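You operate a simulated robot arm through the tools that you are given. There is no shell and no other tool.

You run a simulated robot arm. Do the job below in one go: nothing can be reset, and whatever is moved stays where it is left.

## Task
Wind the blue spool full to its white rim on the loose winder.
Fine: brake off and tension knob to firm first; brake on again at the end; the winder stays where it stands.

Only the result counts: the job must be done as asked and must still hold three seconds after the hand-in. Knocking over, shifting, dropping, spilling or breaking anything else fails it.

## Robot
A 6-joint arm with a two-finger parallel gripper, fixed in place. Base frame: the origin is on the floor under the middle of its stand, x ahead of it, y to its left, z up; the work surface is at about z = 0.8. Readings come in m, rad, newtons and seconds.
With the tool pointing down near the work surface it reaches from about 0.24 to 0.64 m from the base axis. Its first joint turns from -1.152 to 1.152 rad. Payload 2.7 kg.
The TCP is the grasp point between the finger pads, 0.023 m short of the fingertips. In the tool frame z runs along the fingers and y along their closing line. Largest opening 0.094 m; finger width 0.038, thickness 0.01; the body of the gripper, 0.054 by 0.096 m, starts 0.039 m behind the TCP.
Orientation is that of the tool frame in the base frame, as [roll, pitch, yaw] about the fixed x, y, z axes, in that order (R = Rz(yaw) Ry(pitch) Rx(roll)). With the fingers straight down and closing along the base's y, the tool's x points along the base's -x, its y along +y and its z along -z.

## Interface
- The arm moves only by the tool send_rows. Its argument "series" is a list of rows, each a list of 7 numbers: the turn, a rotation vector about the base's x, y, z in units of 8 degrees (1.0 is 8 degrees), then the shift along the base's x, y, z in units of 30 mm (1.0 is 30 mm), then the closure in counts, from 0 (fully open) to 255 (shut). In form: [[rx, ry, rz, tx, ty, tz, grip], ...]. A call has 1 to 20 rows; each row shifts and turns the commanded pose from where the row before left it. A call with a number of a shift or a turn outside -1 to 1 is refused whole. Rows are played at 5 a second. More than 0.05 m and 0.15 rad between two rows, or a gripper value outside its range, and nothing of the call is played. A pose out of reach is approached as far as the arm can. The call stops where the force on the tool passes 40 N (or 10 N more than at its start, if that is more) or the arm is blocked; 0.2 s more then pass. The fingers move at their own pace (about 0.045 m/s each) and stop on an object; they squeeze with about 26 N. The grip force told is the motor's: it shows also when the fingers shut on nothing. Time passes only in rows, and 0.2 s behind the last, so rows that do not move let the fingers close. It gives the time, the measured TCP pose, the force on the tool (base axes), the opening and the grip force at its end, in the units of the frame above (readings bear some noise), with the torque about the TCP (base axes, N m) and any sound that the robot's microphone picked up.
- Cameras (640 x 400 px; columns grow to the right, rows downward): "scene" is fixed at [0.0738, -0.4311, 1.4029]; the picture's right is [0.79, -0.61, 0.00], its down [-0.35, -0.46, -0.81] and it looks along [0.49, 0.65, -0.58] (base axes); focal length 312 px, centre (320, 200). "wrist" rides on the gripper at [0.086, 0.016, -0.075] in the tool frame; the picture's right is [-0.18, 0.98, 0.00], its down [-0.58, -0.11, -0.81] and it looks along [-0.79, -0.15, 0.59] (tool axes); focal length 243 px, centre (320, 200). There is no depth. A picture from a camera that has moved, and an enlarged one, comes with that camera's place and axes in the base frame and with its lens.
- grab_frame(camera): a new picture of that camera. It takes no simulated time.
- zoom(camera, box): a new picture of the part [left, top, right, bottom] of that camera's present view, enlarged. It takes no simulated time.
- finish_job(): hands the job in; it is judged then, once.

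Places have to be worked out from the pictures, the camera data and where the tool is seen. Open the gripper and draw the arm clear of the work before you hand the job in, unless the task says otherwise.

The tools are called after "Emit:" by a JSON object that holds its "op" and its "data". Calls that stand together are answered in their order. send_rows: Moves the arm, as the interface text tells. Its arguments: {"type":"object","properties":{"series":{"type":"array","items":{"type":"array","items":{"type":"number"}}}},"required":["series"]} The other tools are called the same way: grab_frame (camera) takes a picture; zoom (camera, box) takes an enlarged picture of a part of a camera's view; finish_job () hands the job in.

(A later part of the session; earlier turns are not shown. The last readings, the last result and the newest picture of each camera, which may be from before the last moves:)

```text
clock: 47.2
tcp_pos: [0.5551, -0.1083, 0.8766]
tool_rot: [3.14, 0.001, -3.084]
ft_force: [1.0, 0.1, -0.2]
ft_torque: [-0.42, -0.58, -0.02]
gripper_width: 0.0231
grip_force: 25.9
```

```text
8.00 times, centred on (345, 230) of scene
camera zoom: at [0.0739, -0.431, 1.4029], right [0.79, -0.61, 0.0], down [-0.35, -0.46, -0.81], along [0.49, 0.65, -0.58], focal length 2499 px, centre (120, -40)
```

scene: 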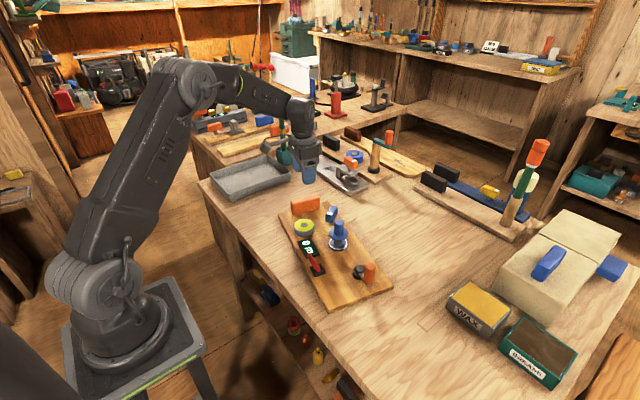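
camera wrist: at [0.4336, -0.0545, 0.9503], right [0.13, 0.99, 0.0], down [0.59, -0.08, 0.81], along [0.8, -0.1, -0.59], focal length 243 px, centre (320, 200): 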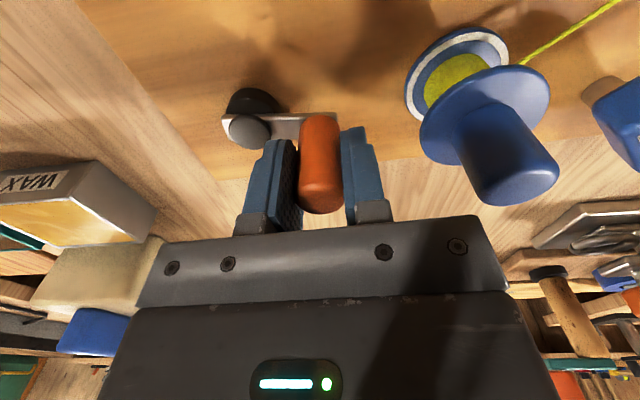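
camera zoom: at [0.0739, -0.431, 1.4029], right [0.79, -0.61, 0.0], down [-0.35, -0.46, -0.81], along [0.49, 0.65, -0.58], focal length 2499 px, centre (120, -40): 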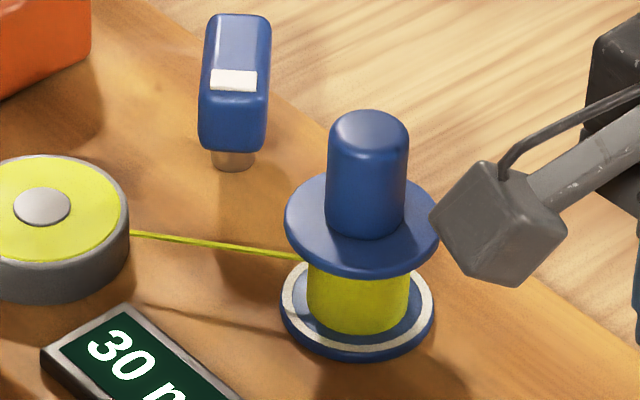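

30 m after ~285° of crank. I zoom tighter to measure thread versus the ring's inner edge.

Emit:
{"op": "zoom", "data": {"camera": "scene", "box": [338, 224, 364, 252]}}

Emit:
{"op": "grab_frame", "data": {"camera": "wrist"}}

```text
14.29 times, centred on (351, 238) of scene
camera zoom: at [0.0739, -0.431, 1.4029], right [0.79, -0.61, 0.0], down [-0.35, -0.46, -0.81], along [0.49, 0.65, -0.58], focal length 4463 px, centre (-123, -343)
```

zoom: 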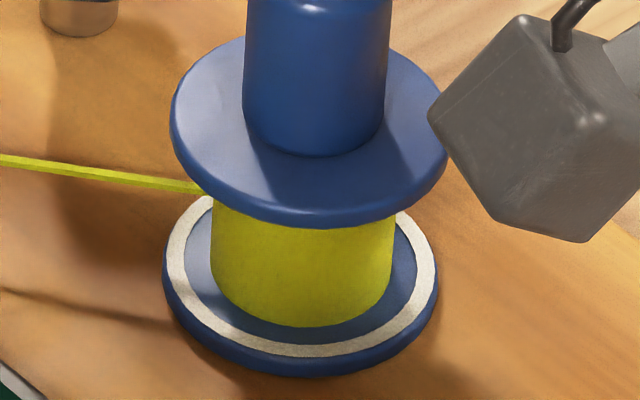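

```text
taken
camera wrist: at [0.4676, -0.0975, 0.9504], right [0.13, 0.99, 0.0], down [0.59, -0.08, 0.81], along [0.8, -0.1, -0.59], focal length 243 px, centre (320, 200)
```

wrist: 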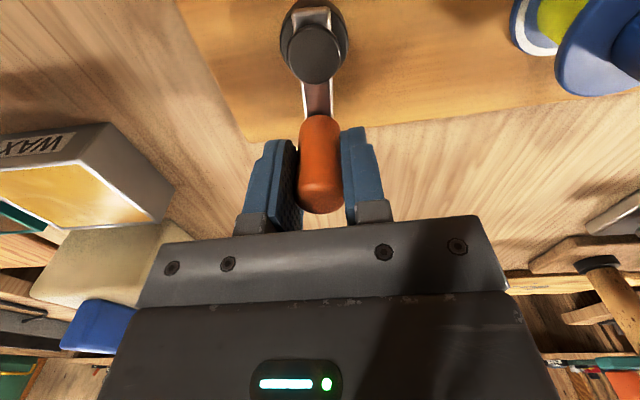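

Thread 183 px, ring inner edge ~225 px in this zoom. By area growth the ring is reached near ~65–70 m. I wind another 90°.

Emit:
{"op": "send_rows", "data": {"series": [[0, 0, 0, -0.043, -0.221, 0, 196], [0, 0, 0, -0.081, -0.2107, 0, 196], [0, 0, 0, -0.116, -0.1933, 0, 196], [0, 0, 0, -0.148, -0.17, 0, 196], [0, 0, 0, -0.175, -0.142, 0, 196], [0, 0, 0, -0.1973, -0.1093, 0, 196], [0, 0, 0, -0.213, -0.0733, 0, 196], [0, 0, 0, -0.2227, -0.0353, 0, 196], [0, 0, 0, -0.2257, 0.004, 0, 196]]}}

Emit:
{"op": "zoom", "data": {"camera": "scene", "box": [260, 180, 430, 320]}}

Emit:
{"op": "zoom", "data": {"camera": "scene", "box": [338, 224, 364, 252]}}

```text
clock: 49.2
tcp_pos: [0.5118, -0.1403, 0.8767]
tool_rot: [-3.141, 0.0, -3.083]
ft_force: [0.4, -3.3, 0.2]
ft_torque: [-0.35, -0.19, 0.0]
gripper_width: 0.0234
grip_force: 26.4
```

```text
2.86 times, centred on (345, 250) of scene
camera zoom: at [0.0739, -0.4311, 1.4029], right [0.79, -0.61, 0.0], down [-0.35, -0.46, -0.81], along [0.49, 0.65, -0.58], focal length 893 px, centre (249, 57)
```

zoom: 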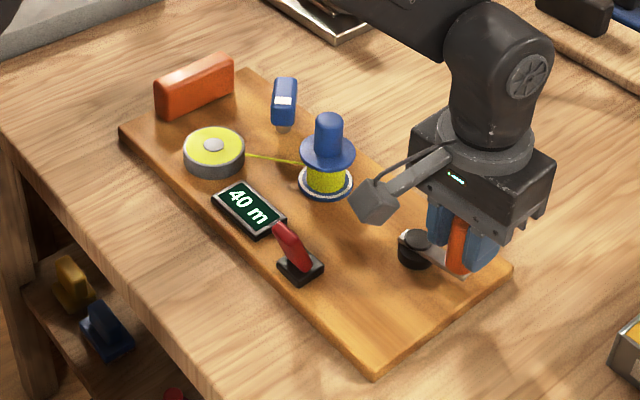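

```text
14.29 times, centred on (351, 238) of scene
camera zoom: at [0.0739, -0.4311, 1.4029], right [0.79, -0.61, 0.0], down [-0.35, -0.46, -0.81], along [0.49, 0.65, -0.58], focal length 4463 px, centre (-123, -343)
```

zoom: 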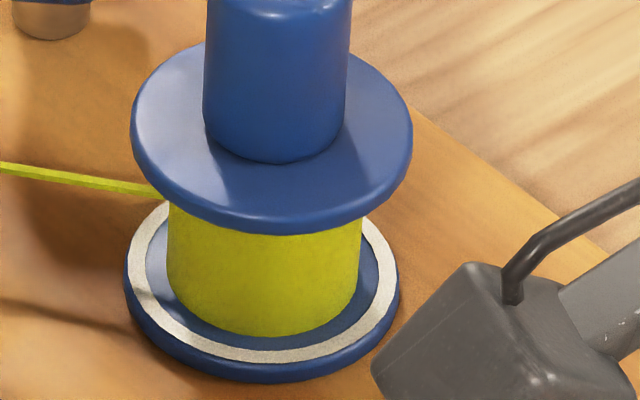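

The meter reads 40 m, but this last quarter the board slid (crank end ~13 mm toward −x), so the crank is getting stiffer. I'll press down while cranking to hold the board, and re-measure the hub now.

Emit:
{"op": "grab_frame", "data": {"camera": "wrist"}}

Emit:
{"op": "zoom", "data": {"camera": "wrist", "box": [220, 40, 440, 220]}}

Emit:
{"op": "zoom", "data": {"camera": "scene", "box": [340, 200, 430, 290]}}

```text
taken
camera wrist: at [0.4249, -0.1314, 0.9504], right [0.13, 0.99, 0.0], down [0.59, -0.08, 0.81], along [0.8, -0.1, -0.59], focal length 243 px, centre (320, 200)
```

wrist: 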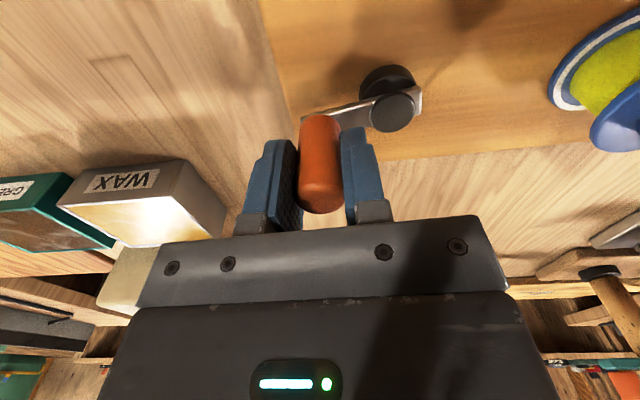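

```text
2.22 times, centred on (330, 130) of wrist
camera zoom: at [0.4249, -0.1314, 0.9504], right [0.13, 0.99, 0.0], down [0.59, -0.08, 0.81], along [0.8, -0.1, -0.59], focal length 539 px, centre (298, 356)
```

zoom: 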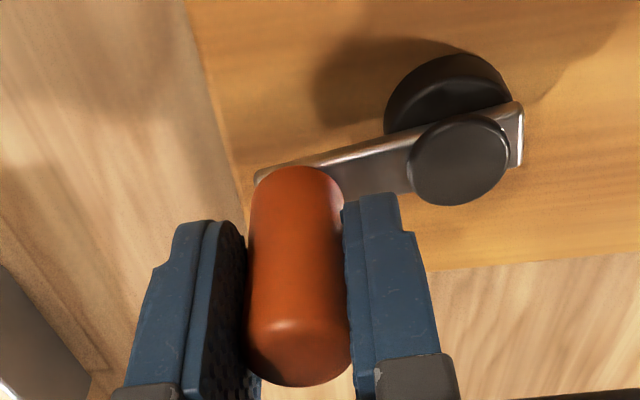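

```text
4.44 times, centred on (385, 245) of scene
camera zoom: at [0.0739, -0.4311, 1.4029], right [0.79, -0.61, 0.0], down [-0.35, -0.46, -0.81], along [0.49, 0.65, -0.58], focal length 1389 px, centre (31, 0)
```

zoom: 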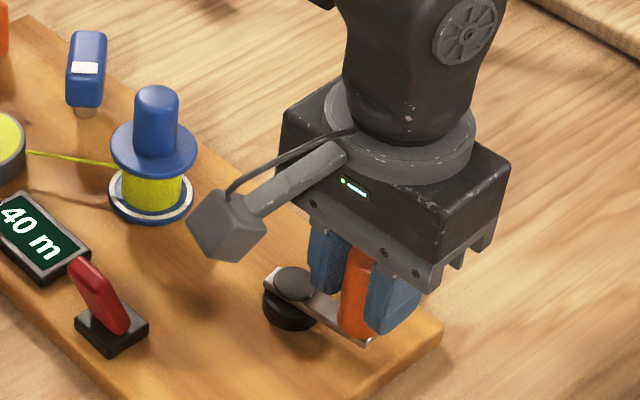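

Camera now puts the hub ~15 mm further to −x, with the crank at about −76° (so ~354° turned in all ≈ 40 m/turn). I press down in small steps to load the board before cranking on.

Emit:
{"op": "send_rows", "data": {"series": [[0, 0, 0, 0, 0, -0.05, 200], [0, 0, 0, 0, 0, 0, 200]]}}

Emit:
{"op": "send_rows", "data": {"series": [[0, 0, 0, 0, 0, -0.05, 200], [0, 0, 0, 0, 0, 0, 200]]}}

```text
clock: 49.8
tcp_pos: [0.5122, -0.1413, 0.8759]
tool_rot: [-3.14, 0.004, -3.082]
ft_force: [-0.6, 2.7, 14.7]
ft_torque: [-0.37, 0.57, -0.02]
gripper_width: 0.0231
grip_force: 26.1
```

```text
clock: 50.4
tcp_pos: [0.5134, -0.1401, 0.875]
tool_rot: [-3.14, 0.008, -3.084]
ft_force: [-0.8, 4.6, 32.9]
ft_torque: [0.48, 0.27, -0.02]
gripper_width: 0.0232
grip_force: 26.0
```

Stiffness is about 10 N/mm; 33 N is more than needed, so I ease to ~20 N and crank 40° on about the re-measured hub, then check.

Emit:
{"op": "send_rows", "data": {"series": [[0, 0, 0, 0, 0, 0.035, 200], [0, 0, 0, -0.223, -0.045, 0, 200], [0, 0, 0, -0.2257, 0.004, 0, 200], [0, 0, 0, -0.221, 0.043, 0, 200], [0, 0, 0, -0.2107, 0.081, 0, 200]]}}

Emit:
{"op": "zoom", "data": {"camera": "scene", "box": [260, 180, 430, 320]}}

Emit:
{"op": "zoom", "data": {"camera": "wrist", "box": [220, 40, 440, 220]}}

```text
clock: 51.6
tcp_pos: [0.4862, -0.1381, 0.8752]
tool_rot: [3.142, 0.005, -3.083]
ft_force: [5.3, 10.0, 28.3]
ft_torque: [0.61, 0.42, 0.01]
gripper_width: 0.0231
grip_force: 26.0
```

```text
2.86 times, centred on (345, 250) of scene
camera zoom: at [0.0735, -0.4307, 1.403], right [0.79, -0.61, 0.0], down [-0.35, -0.46, -0.81], along [0.49, 0.65, -0.58], focal length 893 px, centre (249, 57)
```

zoom: 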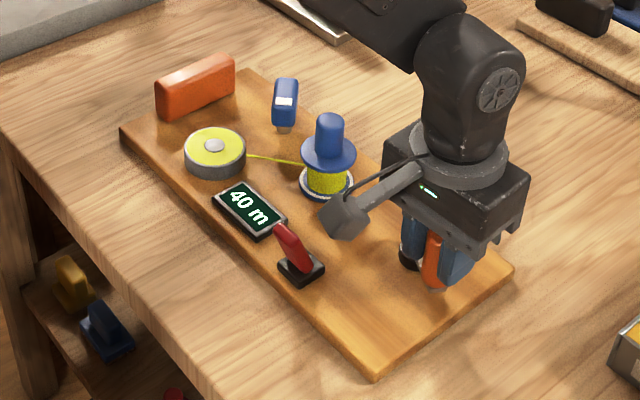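

```text
2.22 times, centred on (330, 130) of wrist
camera zoom: at [0.3989, -0.1284, 0.9497], right [0.13, 0.99, 0.0], down [0.58, -0.07, 0.81], along [0.8, -0.1, -0.59], focal length 539 px, centre (298, 356)
```

zoom: 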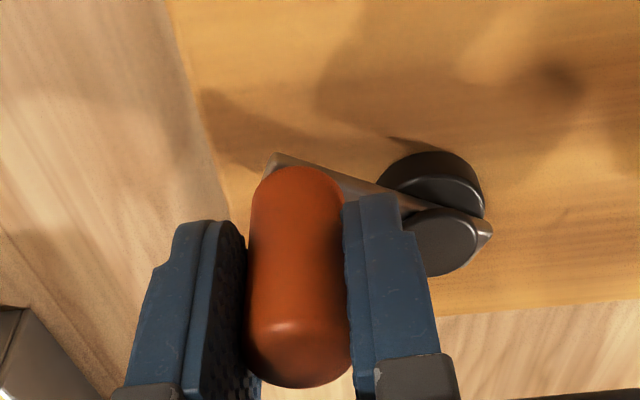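

The board held still with the press-down. The side force shows my circle ~1 mm too wide there; I trim it and continue 40° more.

Emit:
{"op": "send_rows", "data": {"series": [[0, 0, 0, -0.177, 0.149, 0.025, 200], [0, 0, 0, -0.17, 0.148, 0, 200], [0, 0, 0, -0.142, 0.175, 0, 200], [0, 0, 0, -0.1093, 0.1973, 0, 200]]}}

Emit:
{"op": "zoom", "data": {"camera": "scene", "box": [260, 180, 430, 320]}}

```text
clock: 52.6
tcp_pos: [0.4688, -0.1213, 0.8755]
tool_rot: [-3.141, 0.006, -3.085]
ft_force: [1.3, 0.2, 26.3]
ft_torque: [0.57, -0.2, -0.01]
gripper_width: 0.0231
grip_force: 25.8
```

```text
2.86 times, centred on (345, 250) of scene
camera zoom: at [0.0734, -0.431, 1.4029], right [0.79, -0.61, 0.0], down [-0.35, -0.46, -0.81], along [0.49, 0.65, -0.58], focal length 893 px, centre (249, 57)
```

zoom: 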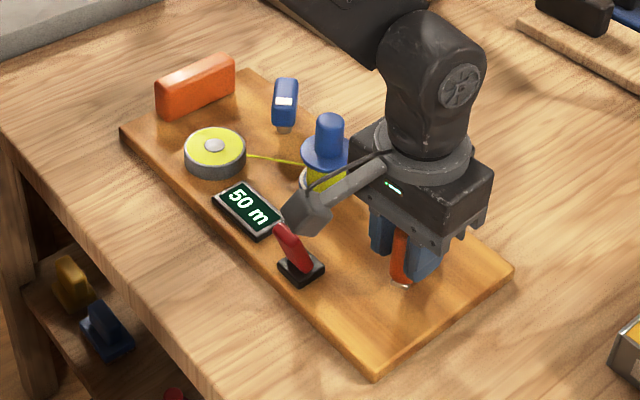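

50 m, forces low and board still. I continue 40° more.

Emit:
{"op": "send_rows", "data": {"series": [[0, 0, 0, -0.0733, 0.213, 0, 200], [0, 0, 0, -0.0353, 0.2227, 0, 200], [0, 0, 0, 0.004, 0.2257, 0, 200], [0, 0, 0, 0.043, 0.221, 0, 200]]}}

Emit:
{"op": "zoom", "data": {"camera": "scene", "box": [260, 180, 430, 320]}}

Emit:
{"op": "grab_frame", "data": {"camera": "wrist"}}

```text
clock: 53.6
tcp_pos: [0.4661, -0.0915, 0.8769]
tool_rot: [3.141, 0.003, -3.083]
ft_force: [4.6, -1.3, 19.1]
ft_torque: [-0.32, 0.14, -0.03]
gripper_width: 0.0231
grip_force: 26.6
```

```text
2.86 times, centred on (345, 250) of scene
camera zoom: at [0.0737, -0.431, 1.4029], right [0.79, -0.61, 0.0], down [-0.35, -0.46, -0.81], along [0.49, 0.65, -0.58], focal length 893 px, centre (249, 57)
```

zoom: 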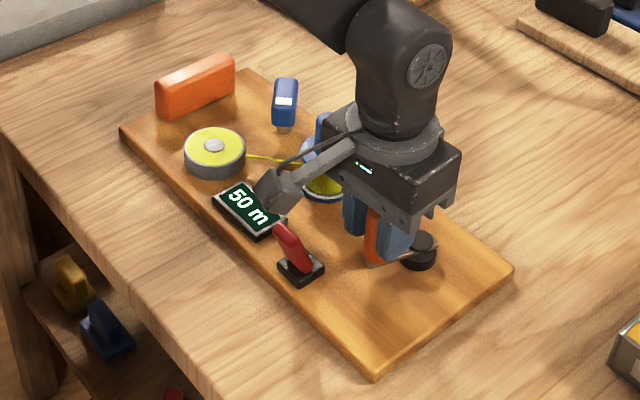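

```text
taken
camera wrist: at [0.3792, -0.082, 0.9499], right [0.13, 0.99, 0.0], down [0.58, -0.08, 0.81], along [0.8, -0.1, -0.59], focal length 243 px, centre (320, 200)
```

wrist: 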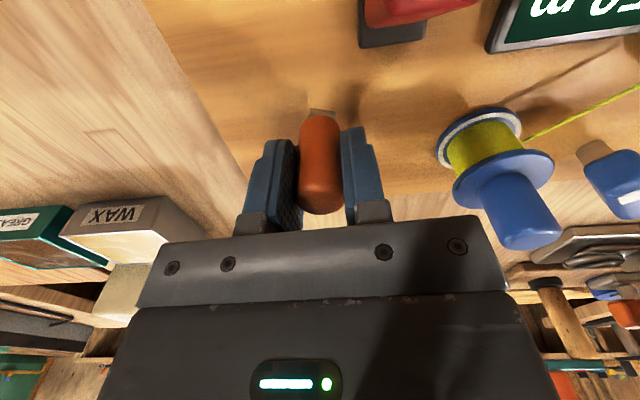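

Good. Another 40°.

Emit:
{"op": "send_rows", "data": {"series": [[0, 0, 0, 0.091, 0.2107, 0, 200], [0, 0, 0, 0.116, 0.1933, 0, 200], [0, 0, 0, 0.148, 0.17, 0, 200], [0, 0, 0, 0.175, 0.142, 0, 200]]}}

Emit:
{"op": "zoom", "data": {"camera": "scene", "box": [260, 180, 430, 320]}}

Emit:
{"op": "zoom", "data": {"camera": "scene", "box": [338, 224, 364, 252]}}

```text
clock: 54.6
tcp_pos: [0.4812, -0.0705, 0.8755]
tool_rot: [3.139, 0.004, -3.084]
ft_force: [-2.5, 4.1, 21.8]
ft_torque: [-0.55, -0.29, -0.04]
gripper_width: 0.0232
grip_force: 26.4
```

```text
2.86 times, centred on (345, 250) of scene
camera zoom: at [0.0734, -0.4309, 1.403], right [0.79, -0.61, 0.0], down [-0.35, -0.46, -0.81], along [0.49, 0.65, -0.58], focal length 893 px, centre (249, 57)
```

zoom: 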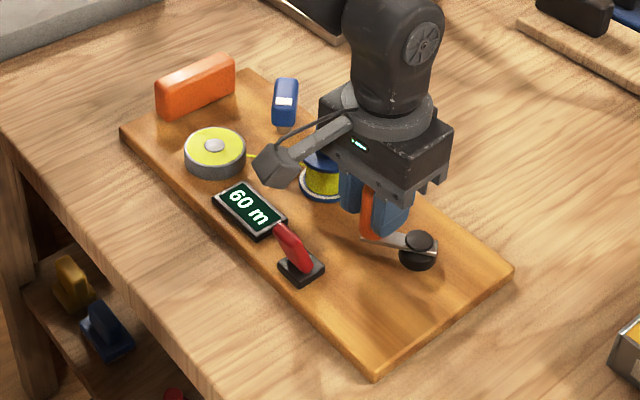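

```text
14.29 times, centred on (351, 238) of scene
camera zoom: at [0.0734, -0.4309, 1.403], right [0.79, -0.61, 0.0], down [-0.35, -0.46, -0.81], along [0.49, 0.65, -0.58], focal length 4463 px, centre (-123, -343)
```

zoom: 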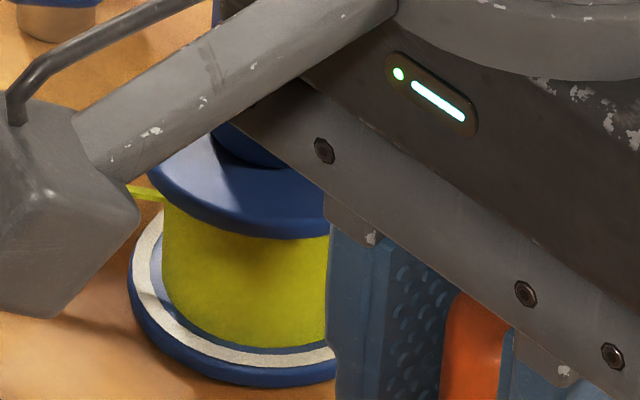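

60 m displayed; the thread edge is nearing the white ring (about 8 px short of it in this zoom). I continue 40°.

Emit:
{"op": "send_rows", "data": {"series": [[0, 0, 0, 0.1973, 0.115, 0, 200], [0, 0, 0, 0.213, 0.0763, 0, 200], [0, 0, 0, 0.2227, 0.0353, 0, 200], [0, 0, 0, 0.2257, -0.004, 0, 200]]}}

Emit:
{"op": "zoom", "data": {"camera": "scene", "box": [260, 180, 430, 320]}}

Emit:
{"op": "zoom", "data": {"camera": "scene", "box": [338, 224, 364, 252]}}

```text
clock: 55.6
tcp_pos: [0.5073, -0.0643, 0.875]
tool_rot: [3.14, 0.002, -3.085]
ft_force: [0.0, 9.7, 14.5]
ft_torque: [-0.46, -0.04, 0.01]
gripper_width: 0.0229
grip_force: 26.2
```

```text
2.86 times, centred on (345, 250) of scene
camera zoom: at [0.0736, -0.4308, 1.403], right [0.79, -0.61, 0.0], down [-0.35, -0.46, -0.81], along [0.49, 0.65, -0.58], focal length 893 px, centre (249, 57)
```

zoom: 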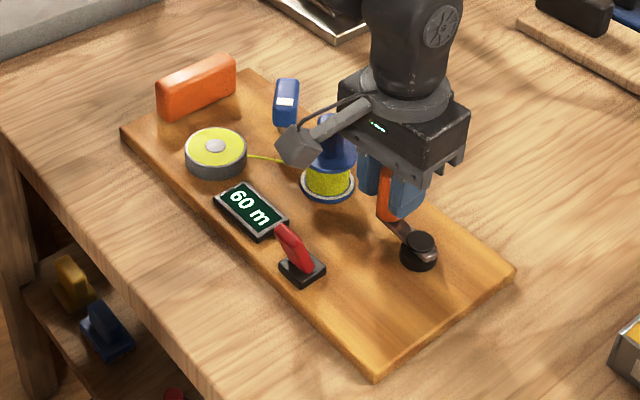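

```text
14.29 times, centred on (351, 238) of scene
camera zoom: at [0.0736, -0.4308, 1.403], right [0.79, -0.61, 0.0], down [-0.35, -0.46, -0.81], along [0.49, 0.65, -0.58], focal length 4463 px, centre (-123, -343)
```

zoom: 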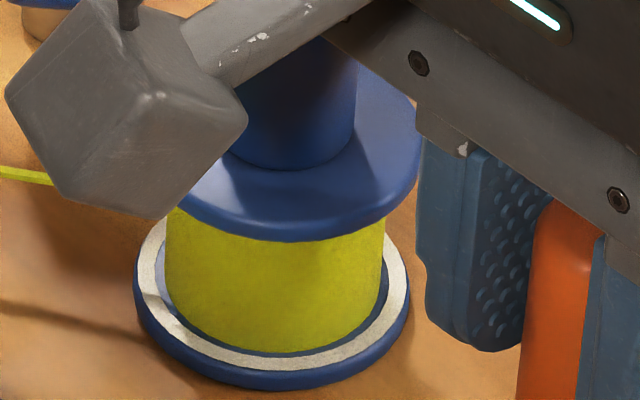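

Thread 219 px versus ring inner ~229 px: nearly there, expect ~70–73 m. Side force says the circle should sit ~0.8 mm more to +y; I correct and wind 30° more.

Emit:
{"op": "send_rows", "data": {"series": [[0, 0, 0, 0.221, -0.018, -0.015, 200], [0, 0, 0, 0.2107, -0.081, 0, 200], [0, 0, 0, 0.1933, -0.116, 0, 200]]}}

Emit:
{"op": "zoom", "data": {"camera": "scene", "box": [260, 180, 430, 320]}}

Emit:
{"op": "zoom", "data": {"camera": "scene", "box": [338, 224, 364, 252]}}

```text
clock: 56.4
tcp_pos: [0.5265, -0.0698, 0.8755]
tool_rot: [-3.14, 0.005, -3.083]
ft_force: [6.2, 9.9, 20.2]
ft_torque: [-0.42, 0.53, 0.0]
gripper_width: 0.0232
grip_force: 26.2
```

```text
2.86 times, centred on (345, 250) of scene
camera zoom: at [0.0736, -0.4308, 1.403], right [0.79, -0.61, 0.0], down [-0.35, -0.46, -0.81], along [0.49, 0.65, -0.58], focal length 893 px, centre (249, 57)
```

zoom: 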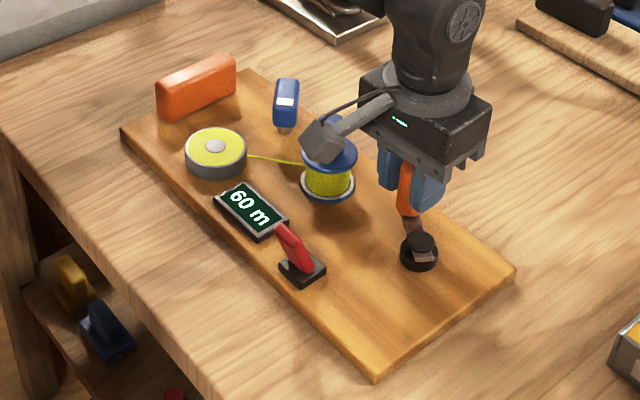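

```text
14.29 times, centred on (351, 238) of scene
camera zoom: at [0.0736, -0.4308, 1.403], right [0.79, -0.61, 0.0], down [-0.35, -0.46, -0.81], along [0.49, 0.65, -0.58], focal length 4463 px, centre (-123, -343)
```

zoom: 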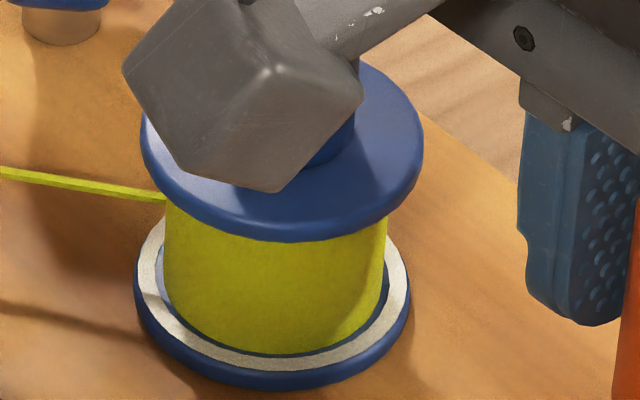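

Gap to the white ring is now very thin. I trim the circle ~1 mm outward and wind 20° more.

Emit:
{"op": "send_rows", "data": {"series": [[0, 0, 0, 0.19, -0.118, 0, 200], [0, 0, 0, 0.142, -0.175, 0, 200]]}}

Emit:
{"op": "zoom", "data": {"camera": "scene", "box": [338, 224, 364, 252]}}

Emit:
{"op": "zoom", "data": {"camera": "scene", "box": [260, 180, 430, 320]}}

```text
clock: 57.0
tcp_pos: [0.5357, -0.0789, 0.8759]
tool_rot: [3.141, 0.003, -3.085]
ft_force: [4.6, 3.6, 17.5]
ft_torque: [-0.28, -0.43, 0.01]
gripper_width: 0.0234
grip_force: 25.2
```

```text
14.29 times, centred on (351, 238) of scene
camera zoom: at [0.0736, -0.4309, 1.4029], right [0.79, -0.61, 0.0], down [-0.35, -0.46, -0.81], along [0.49, 0.65, -0.58], focal length 4463 px, centre (-123, -343)
```

zoom: 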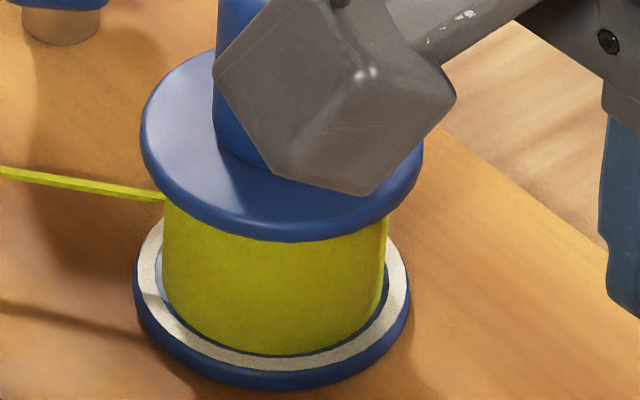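

```text
2.86 times, centred on (345, 250) of scene
camera zoom: at [0.0736, -0.4309, 1.4029], right [0.79, -0.61, 0.0], down [-0.35, -0.46, -0.81], along [0.49, 0.65, -0.58], focal length 893 px, centre (249, 57)
```

zoom: 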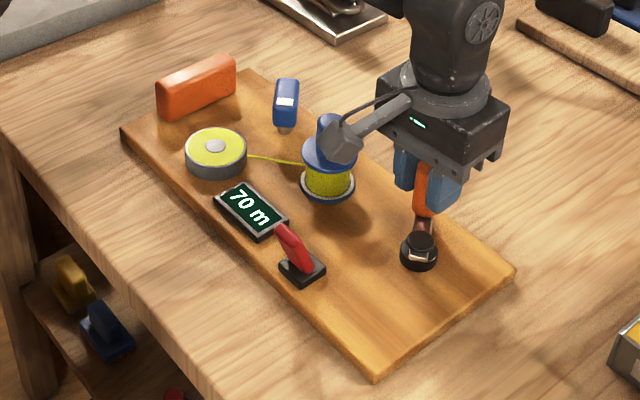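

70 m on the meter. I zoom at maximum onto the ring edge to judge how much blue is still visible.

Emit:
{"op": "zoom", "data": {"camera": "scene", "box": [345, 238, 363, 252]}}

Emit:
{"op": "grab_frame", "data": {"camera": "wrist"}}

```text
16.00 times, centred on (354, 245) of scene
camera zoom: at [0.0736, -0.4309, 1.4029], right [0.79, -0.61, 0.0], down [-0.35, -0.46, -0.81], along [0.49, 0.65, -0.58], focal length 4999 px, centre (-224, -520)
```

zoom: 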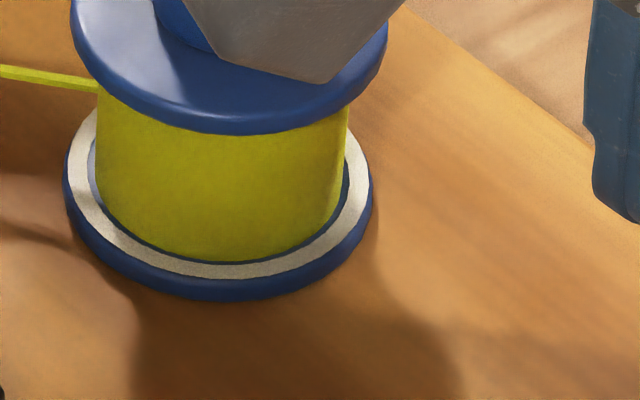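

```text
taken
camera wrist: at [0.4491, -0.0695, 0.9498], right [0.13, 0.99, 0.0], down [0.58, -0.08, 0.81], along [0.8, -0.1, -0.59], focal length 243 px, centre (320, 200)
```

wrist: 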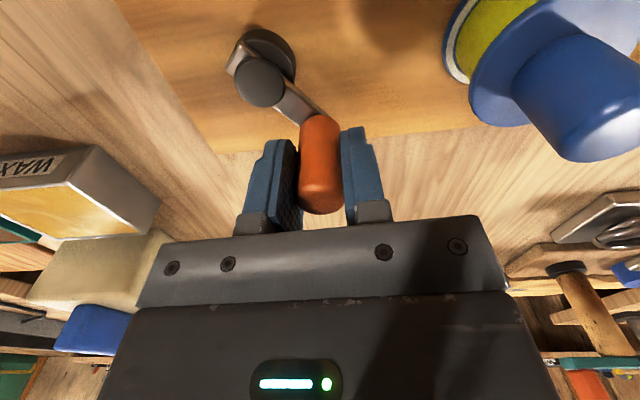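

A thin blue gap (~3%) remains. I wind 30° more and look again.

Emit:
{"op": "send_rows", "data": {"series": [[0, 0, 0, 0.1093, -0.1973, -0.01, 200], [0, 0, 0, 0.0733, -0.213, 0, 200], [0, 0, 0, 0.0353, -0.2227, 0, 200]]}}

Emit:
{"op": "zoom", "data": {"camera": "scene", "box": [345, 238, 363, 252]}}

Emit:
{"op": "zoom", "data": {"camera": "scene", "box": [260, 180, 430, 320]}}

```text
clock: 57.8
tcp_pos: [0.5439, -0.0983, 0.8762]
tool_rot: [-3.141, 0.007, -3.084]
ft_force: [9.4, 1.7, 20.8]
ft_torque: [0.44, 0.31, -0.01]
gripper_width: 0.0231
grip_force: 26.0
```

```text
16.00 times, centred on (354, 245) of scene
camera zoom: at [0.0737, -0.431, 1.4029], right [0.79, -0.61, 0.0], down [-0.35, -0.46, -0.81], along [0.49, 0.65, -0.58], focal length 4999 px, centre (-224, -520)
```

zoom: 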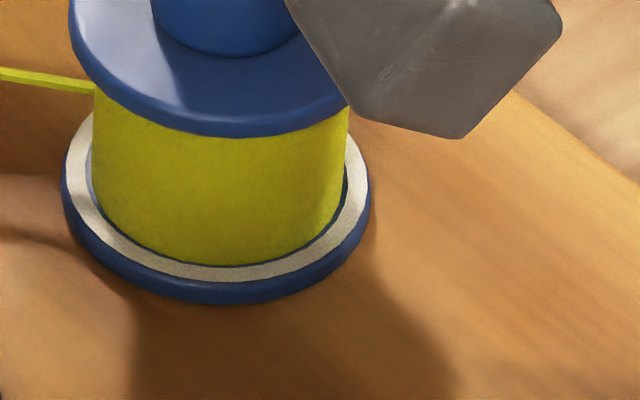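

```text
2.86 times, centred on (345, 250) of scene
camera zoom: at [0.0737, -0.431, 1.4029], right [0.79, -0.61, 0.0], down [-0.35, -0.46, -0.81], along [0.49, 0.65, -0.58], focal length 893 px, centre (249, 57)
```

zoom: 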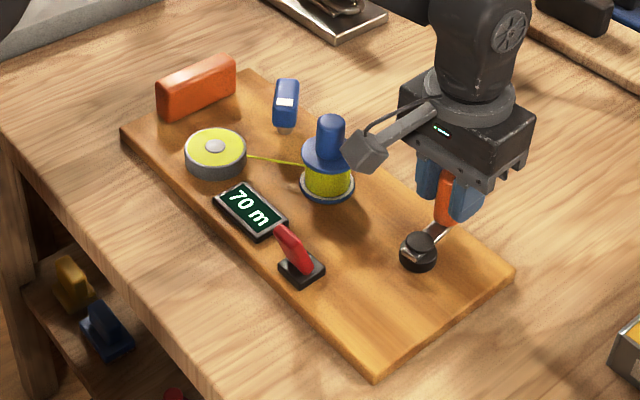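

Only a hairline of blue is left. I go 10° further with a small outward trim and look again.

Emit:
{"op": "send_rows", "data": {"series": [[0, 0, 0, 0.025, -0.2257, 0, 200], [0, 0, 0, 0, 0, 0, 200]]}}

Emit:
{"op": "zoom", "data": {"camera": "scene", "box": [345, 238, 363, 252]}}

Emit:
{"op": "zoom", "data": {"camera": "scene", "box": [338, 224, 364, 252]}}

```text
clock: 58.4
tcp_pos: [0.5436, -0.1052, 0.8757]
tool_rot: [-3.142, 0.003, -3.084]
ft_force: [6.7, -0.1, 18.3]
ft_torque: [0.49, -0.47, -0.01]
gripper_width: 0.0232
grip_force: 26.3
```

```text
16.00 times, centred on (354, 245) of scene
camera zoom: at [0.0737, -0.431, 1.4029], right [0.79, -0.61, 0.0], down [-0.35, -0.46, -0.81], along [0.49, 0.65, -0.58], focal length 4999 px, centre (-224, -520)
```

zoom: 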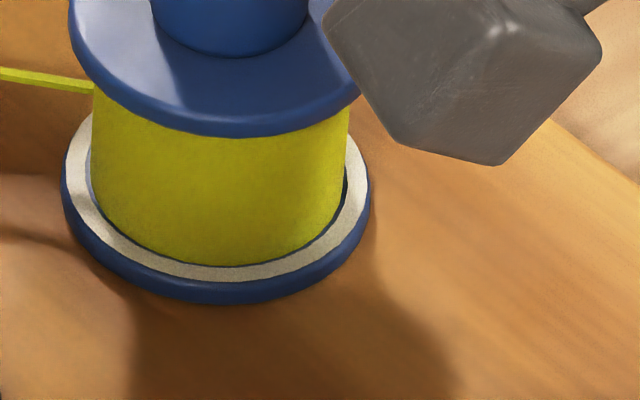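

```text
14.29 times, centred on (351, 238) of scene
camera zoom: at [0.0737, -0.431, 1.4029], right [0.79, -0.61, 0.0], down [-0.35, -0.46, -0.81], along [0.49, 0.65, -0.58], focal length 4463 px, centre (-123, -343)
```

zoom: 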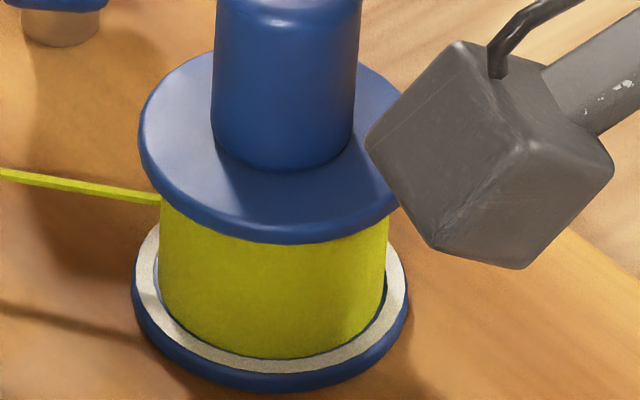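

I try an even tighter zoom at the front edge of the ring to see the residual gap.

Emit:
{"op": "zoom", "data": {"camera": "scene", "box": [350, 247, 358, 252]}}

Emit:
{"op": "zoom", "data": {"camera": "scene", "box": [344, 240, 352, 246]}}

```text
16.00 times, centred on (354, 250) of scene
camera zoom: at [0.0737, -0.431, 1.4029], right [0.79, -0.61, 0.0], down [-0.35, -0.46, -0.81], along [0.49, 0.65, -0.58], focal length 4999 px, centre (-224, -592)
```

zoom: 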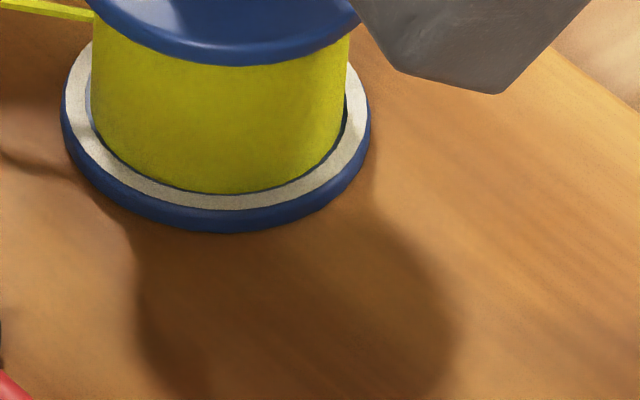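

```text
16.00 times, centred on (348, 243) of scene
camera zoom: at [0.0737, -0.431, 1.4029], right [0.79, -0.61, 0.0], down [-0.35, -0.46, -0.81], along [0.49, 0.65, -0.58], focal length 4999 px, centre (-128, -488)
```

zoom: 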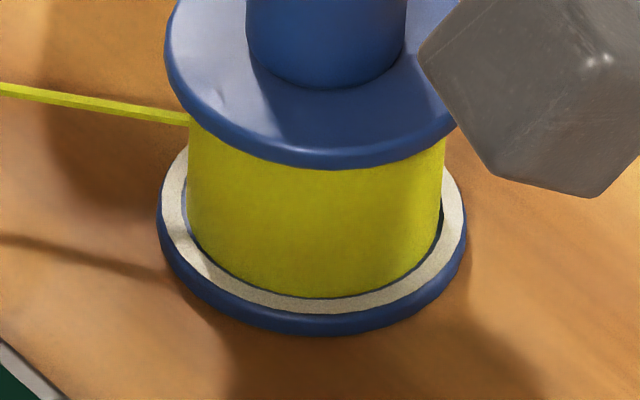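

A 1–2 px hairline is left. I add 10° more and re-check.

Emit:
{"op": "send_rows", "data": {"series": [[0, 0, 0, -0.033, -0.221, 0, 200], [0, 0, 0, 0, 0, 0, 200]]}}

Emit:
{"op": "zoom", "data": {"camera": "scene", "box": [344, 240, 352, 246]}}

Emit:
{"op": "zoom", "data": {"camera": "scene", "box": [260, 180, 430, 320]}}

```text
clock: 59.0
tcp_pos: [0.5429, -0.1119, 0.8757]
tool_rot: [3.141, 0.005, -3.084]
ft_force: [6.9, -0.7, 20.7]
ft_torque: [0.48, -0.24, 0.01]
gripper_width: 0.0232
grip_force: 26.0
```

```text
16.00 times, centred on (348, 243) of scene
camera zoom: at [0.0736, -0.431, 1.4029], right [0.79, -0.61, 0.0], down [-0.35, -0.46, -0.81], along [0.49, 0.65, -0.58], focal length 4999 px, centre (-128, -488)
```

zoom: 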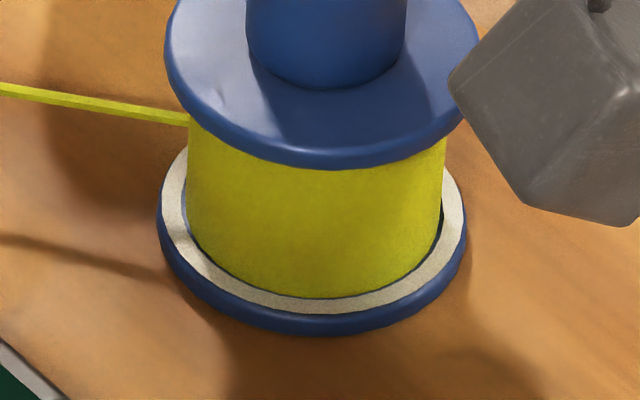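

```text
2.86 times, centred on (345, 250) of scene
camera zoom: at [0.0736, -0.431, 1.4029], right [0.79, -0.61, 0.0], down [-0.35, -0.46, -0.81], along [0.49, 0.65, -0.58], focal length 893 px, centre (249, 57)
```

zoom: 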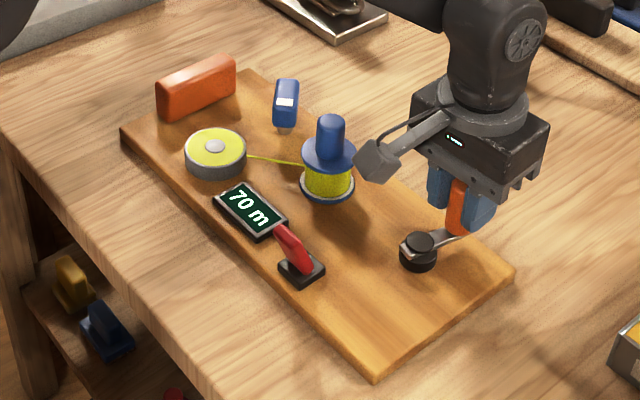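

There still is a small blue crescent at the left (≈3 px, ~2% of the radius), so more is needed — perhaps 40–50°. I press slightly harder for this direction and wind 20°.

Emit:
{"op": "send_rows", "data": {"series": [[0, 0, 0, -0.075, -0.2107, -0.012, 200], [0, 0, 0, -0.116, -0.1933, 0, 200], [0, 0, 0, 0, 0, 0, 200]]}}

Emit:
{"op": "zoom", "data": {"camera": "scene", "box": [344, 240, 352, 246]}}

Emit:
{"op": "zoom", "data": {"camera": "scene", "box": [260, 180, 430, 320]}}

```text
clock: 59.8
tcp_pos: [0.538, -0.1243, 0.8757]
tool_rot: [-3.14, 0.006, -3.083]
ft_force: [10.5, -6.5, 21.6]
ft_torque: [0.41, 0.54, 0.01]
gripper_width: 0.023
grip_force: 26.2
```

```text
16.00 times, centred on (348, 243) of scene
camera zoom: at [0.0737, -0.4312, 1.4029], right [0.79, -0.61, 0.0], down [-0.35, -0.46, -0.81], along [0.49, 0.65, -0.58], focal length 4999 px, centre (-128, -488)
```

zoom: 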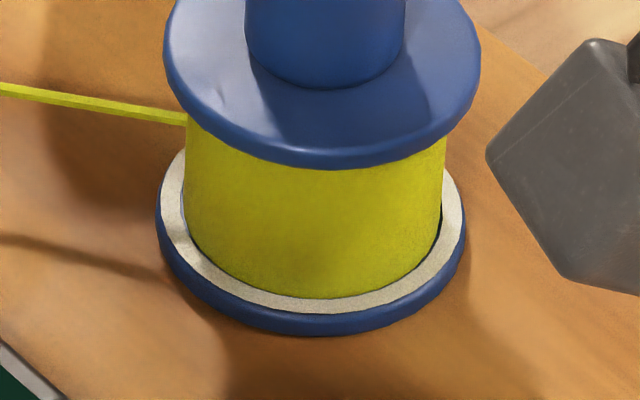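

```text
2.86 times, centred on (345, 250) of scene
camera zoom: at [0.0737, -0.4312, 1.4029], right [0.79, -0.61, 0.0], down [-0.35, -0.46, -0.81], along [0.49, 0.65, -0.58], focal length 893 px, centre (249, 57)
```

zoom: 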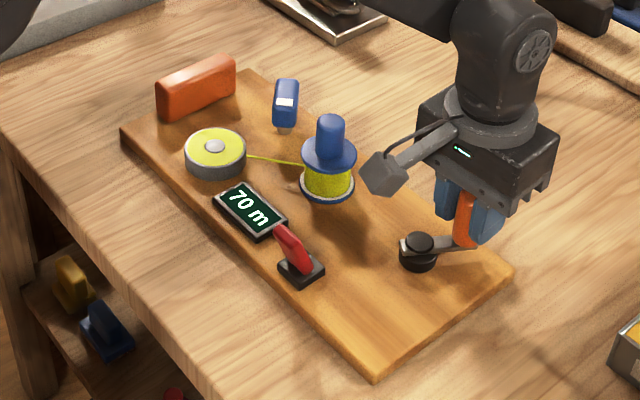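

The crescent is almost gone, meter still 70 m. I wind another 10° with an outward trim.

Emit:
{"op": "send_rows", "data": {"series": [[0, 0, 0, -0.125, -0.185, 0, 200], [0, 0, 0, 0, 0, 0, 200]]}}

Emit:
{"op": "zoom", "data": {"camera": "scene", "box": [344, 240, 352, 246]}}

Emit:
{"op": "zoom", "data": {"camera": "scene", "box": [260, 180, 430, 320]}}

```text
clock: 60.4
tcp_pos: [0.5338, -0.129, 0.8754]
tool_rot: [-3.141, 0.005, -3.083]
ft_force: [8.8, -7.4, 18.0]
ft_torque: [0.49, -0.55, 0.0]
gripper_width: 0.0233
grip_force: 25.7
```

```text
16.00 times, centred on (348, 243) of scene
camera zoom: at [0.0737, -0.4312, 1.4029], right [0.79, -0.61, 0.0], down [-0.35, -0.46, -0.81], along [0.49, 0.65, -0.58], focal length 4999 px, centre (-128, -488)
```

zoom: 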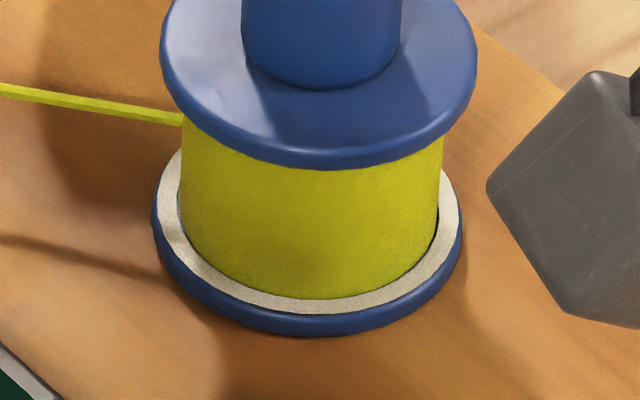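

```text
2.86 times, centred on (345, 250) of scene
camera zoom: at [0.0737, -0.4312, 1.4029], right [0.79, -0.61, 0.0], down [-0.35, -0.46, -0.81], along [0.49, 0.65, -0.58], focal length 893 px, centre (249, 57)
```

zoom: 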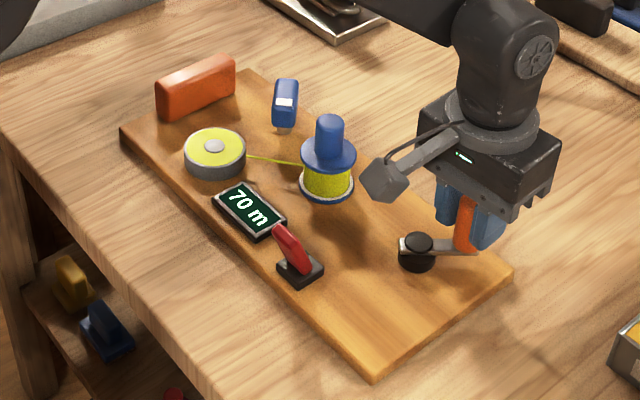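

Thread now seems flush with the white ring. The board slipped ~1 mm from a radial pull (my circle ~1 mm small here). I look with the wrist camera too before deciding on more.

Emit:
{"op": "grab_frame", "data": {"camera": "wrist"}}

Emit:
{"op": "zoom", "data": {"camera": "wrist", "box": [540, 0, 640, 100]}}

```text
taken
camera wrist: at [0.4467, -0.1195, 0.9496], right [0.13, 0.99, 0.0], down [0.58, -0.08, 0.81], along [0.8, -0.1, -0.59], focal length 243 px, centre (320, 200)
```

wrist: 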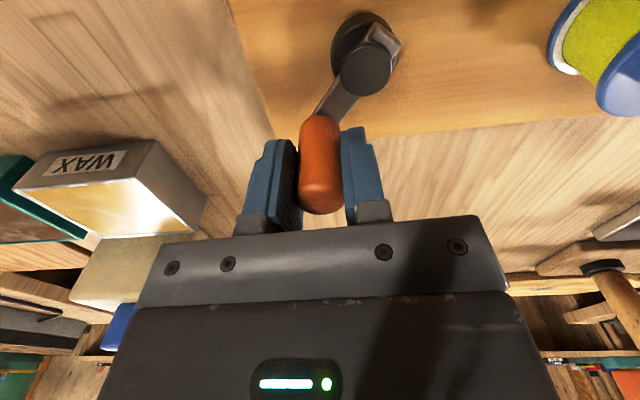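

```text
4.00 times, centred on (590, 50) of wrist
camera zoom: at [0.4467, -0.1195, 0.9496], right [0.13, 0.99, 0.0], down [0.58, -0.08, 0.81], along [0.8, -0.1, -0.59], focal length 970 px, centre (-760, 800)
```

zoom: 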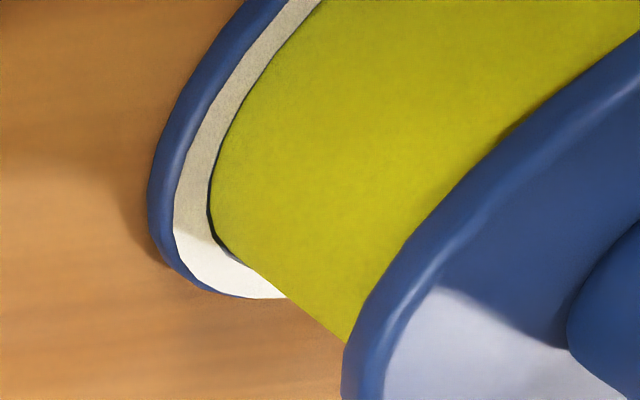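

The close wrist view resolves it: a thin dark gap of only ~5–10 % of the ring's width remains. I go on in 10° steps with this view as gauge, shifting the circle outward a bit to unload the board.

Emit:
{"op": "send_rows", "data": {"series": [[0, 0, 0, 0.02, -0.02, -0.012, 200], [0, 0, 0, -0.165, -0.155, 0, 200], [0, 0, 0, 0, 0, 0, 200]]}}

Emit:
{"op": "zoom", "data": {"camera": "wrist", "box": [540, 0, 640, 100]}}

Emit:
{"op": "zoom", "data": {"camera": "scene", "box": [260, 180, 430, 320]}}

```text
clock: 61.2
tcp_pos: [0.5295, -0.1352, 0.8758]
tool_rot: [-3.141, 0.004, -3.084]
ft_force: [3.3, -2.7, 25.8]
ft_torque: [0.44, 0.32, -0.01]
gripper_width: 0.0232
grip_force: 26.0
```

```text
4.00 times, centred on (590, 50) of wrist
camera zoom: at [0.4414, -0.1249, 0.9497], right [0.13, 0.99, 0.0], down [0.58, -0.07, 0.81], along [0.8, -0.1, -0.59], focal length 970 px, centre (-760, 800)
```

zoom: 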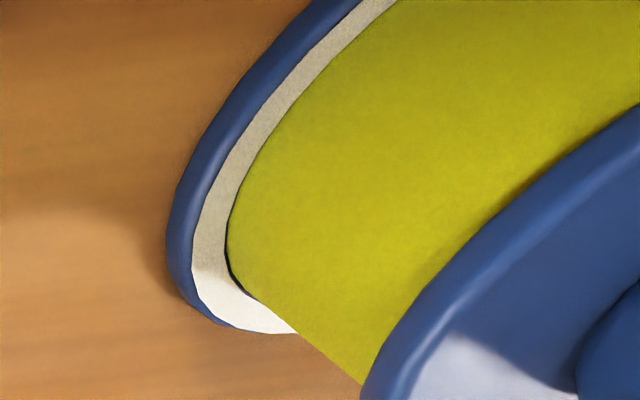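

```text
2.86 times, centred on (345, 250) of scene
camera zoom: at [0.0734, -0.431, 1.4029], right [0.79, -0.61, 0.0], down [-0.35, -0.46, -0.81], along [0.49, 0.65, -0.58], focal length 893 px, centre (249, 57)
```

zoom: 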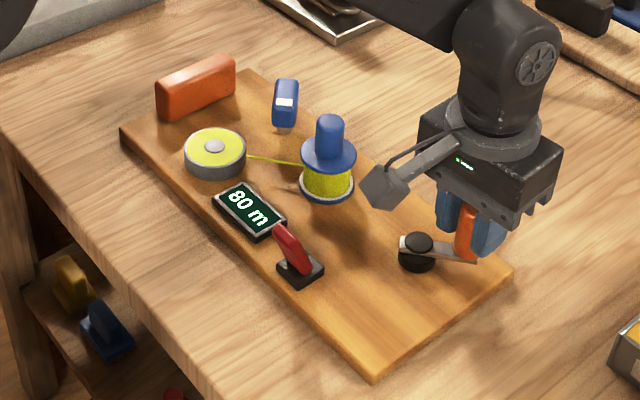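

The meter has gone to 80 m and the thread practically touches the white ring. I zoom tighter on the remaining sliver.

Emit:
{"op": "zoom", "data": {"camera": "wrist", "box": [580, 40, 620, 90]}}

Emit:
{"op": "zoom", "data": {"camera": "wrist", "box": [590, 0, 640, 40]}}

Emit:
{"op": "zoom", "data": {"camera": "scene", "box": [344, 240, 352, 246]}}

```text
8.00 times, centred on (600, 65) of wrist
camera zoom: at [0.4414, -0.1249, 0.9497], right [0.13, 0.99, 0.0], down [0.58, -0.07, 0.81], along [0.8, -0.1, -0.59], focal length 1941 px, centre (-1920, 1280)
```

zoom: 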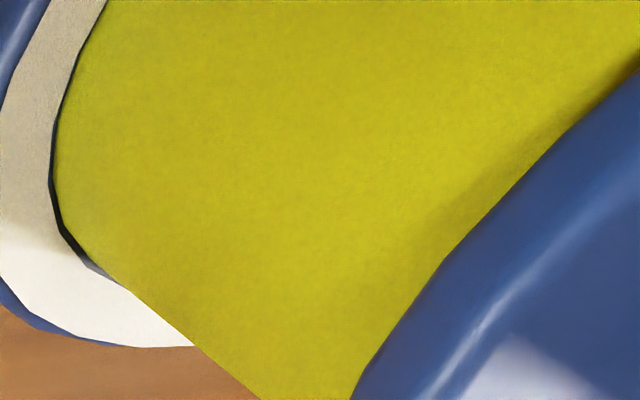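

```text
10.00 times, centred on (615, 20) of wrist
camera zoom: at [0.4414, -0.1249, 0.9497], right [0.13, 0.99, 0.0], down [0.58, -0.07, 0.81], along [0.8, -0.1, -0.59], focal length 2426 px, centre (-2630, 2000)
```

zoom: 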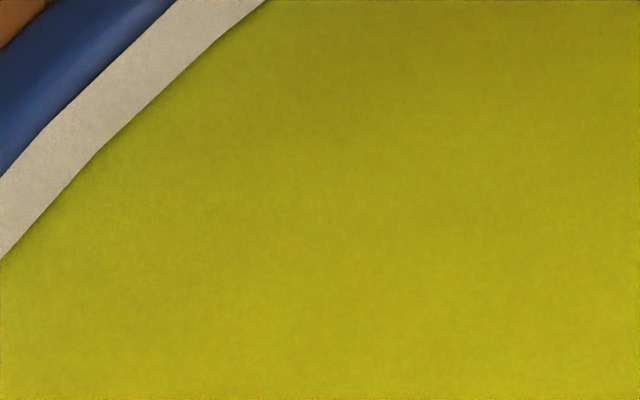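

```text
16.00 times, centred on (348, 243) of scene
camera zoom: at [0.0734, -0.431, 1.4029], right [0.79, -0.61, 0.0], down [-0.35, -0.46, -0.81], along [0.49, 0.65, -0.58], focal length 4999 px, centre (-128, -488)
```

zoom: 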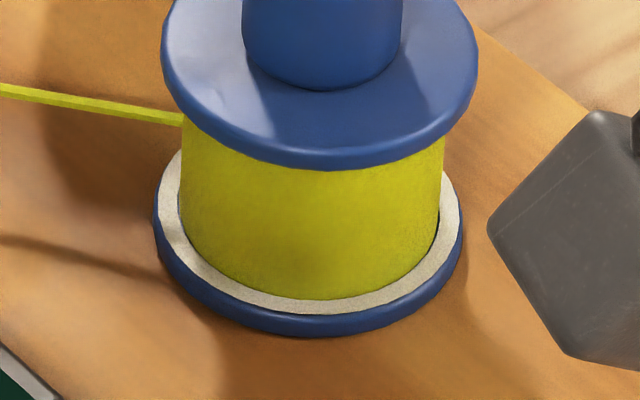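

It's within a hair of the ring; a tiny dark sliver is left at one spot. I add a last ~8°.

Emit:
{"op": "send_rows", "data": {"series": [[0, 0, 0, -0.155, -0.092, 0, 200], [0, 0, 0, 0, 0, 0, 200]]}}

Emit:
{"op": "zoom", "data": {"camera": "wrist", "box": [540, 0, 640, 100]}}

Emit:
{"op": "zoom", "data": {"camera": "wrist", "box": [590, 50, 630, 90]}}

Emit:
{"op": "zoom", "data": {"camera": "scene", "box": [260, 180, 430, 320]}}

```text
clock: 61.8
tcp_pos: [0.5228, -0.1381, 0.8751]
tool_rot: [3.142, 0.007, -3.082]
ft_force: [2.9, -3.8, 27.1]
ft_torque: [0.43, 0.42, 0.02]
gripper_width: 0.0232
grip_force: 26.0
```

```text
4.00 times, centred on (590, 50) of wrist
camera zoom: at [0.4368, -0.1282, 0.9496], right [0.13, 0.99, 0.0], down [0.58, -0.07, 0.81], along [0.8, -0.1, -0.59], focal length 970 px, centre (-760, 800)
```

zoom: 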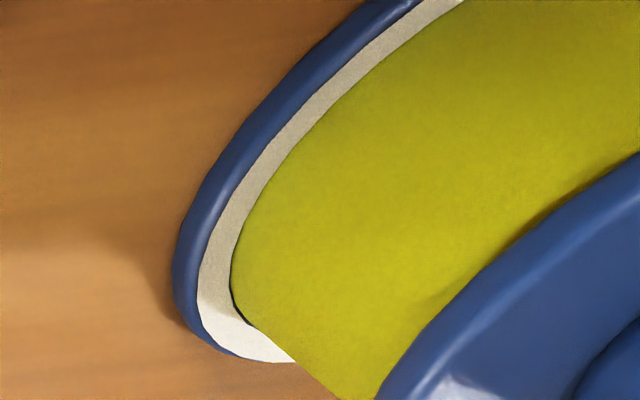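

```text
10.00 times, centred on (610, 70) of wrist
camera zoom: at [0.4368, -0.1282, 0.9496], right [0.13, 0.99, 0.0], down [0.58, -0.07, 0.81], along [0.8, -0.1, -0.59], focal length 2426 px, centre (-2580, 1500)
```

zoom: 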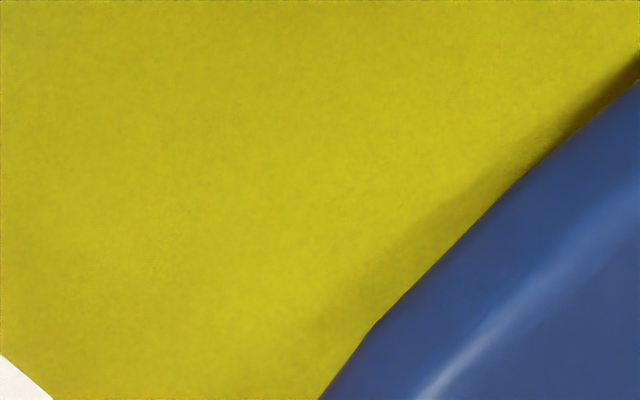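

```text
2.86 times, centred on (345, 250) of scene
camera zoom: at [0.0734, -0.4311, 1.4029], right [0.79, -0.61, 0.0], down [-0.35, -0.46, -0.81], along [0.49, 0.65, -0.58], focal length 893 px, centre (249, 57)
```

zoom: 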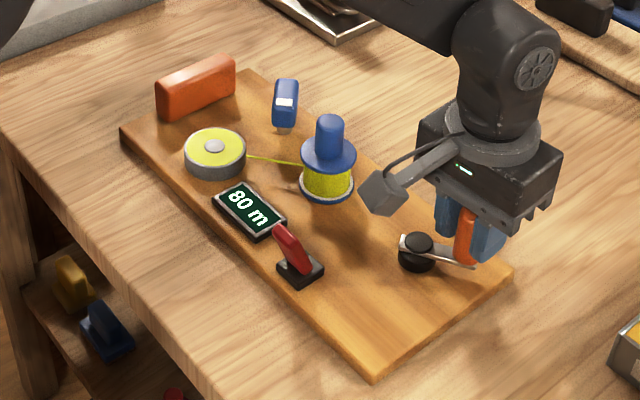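

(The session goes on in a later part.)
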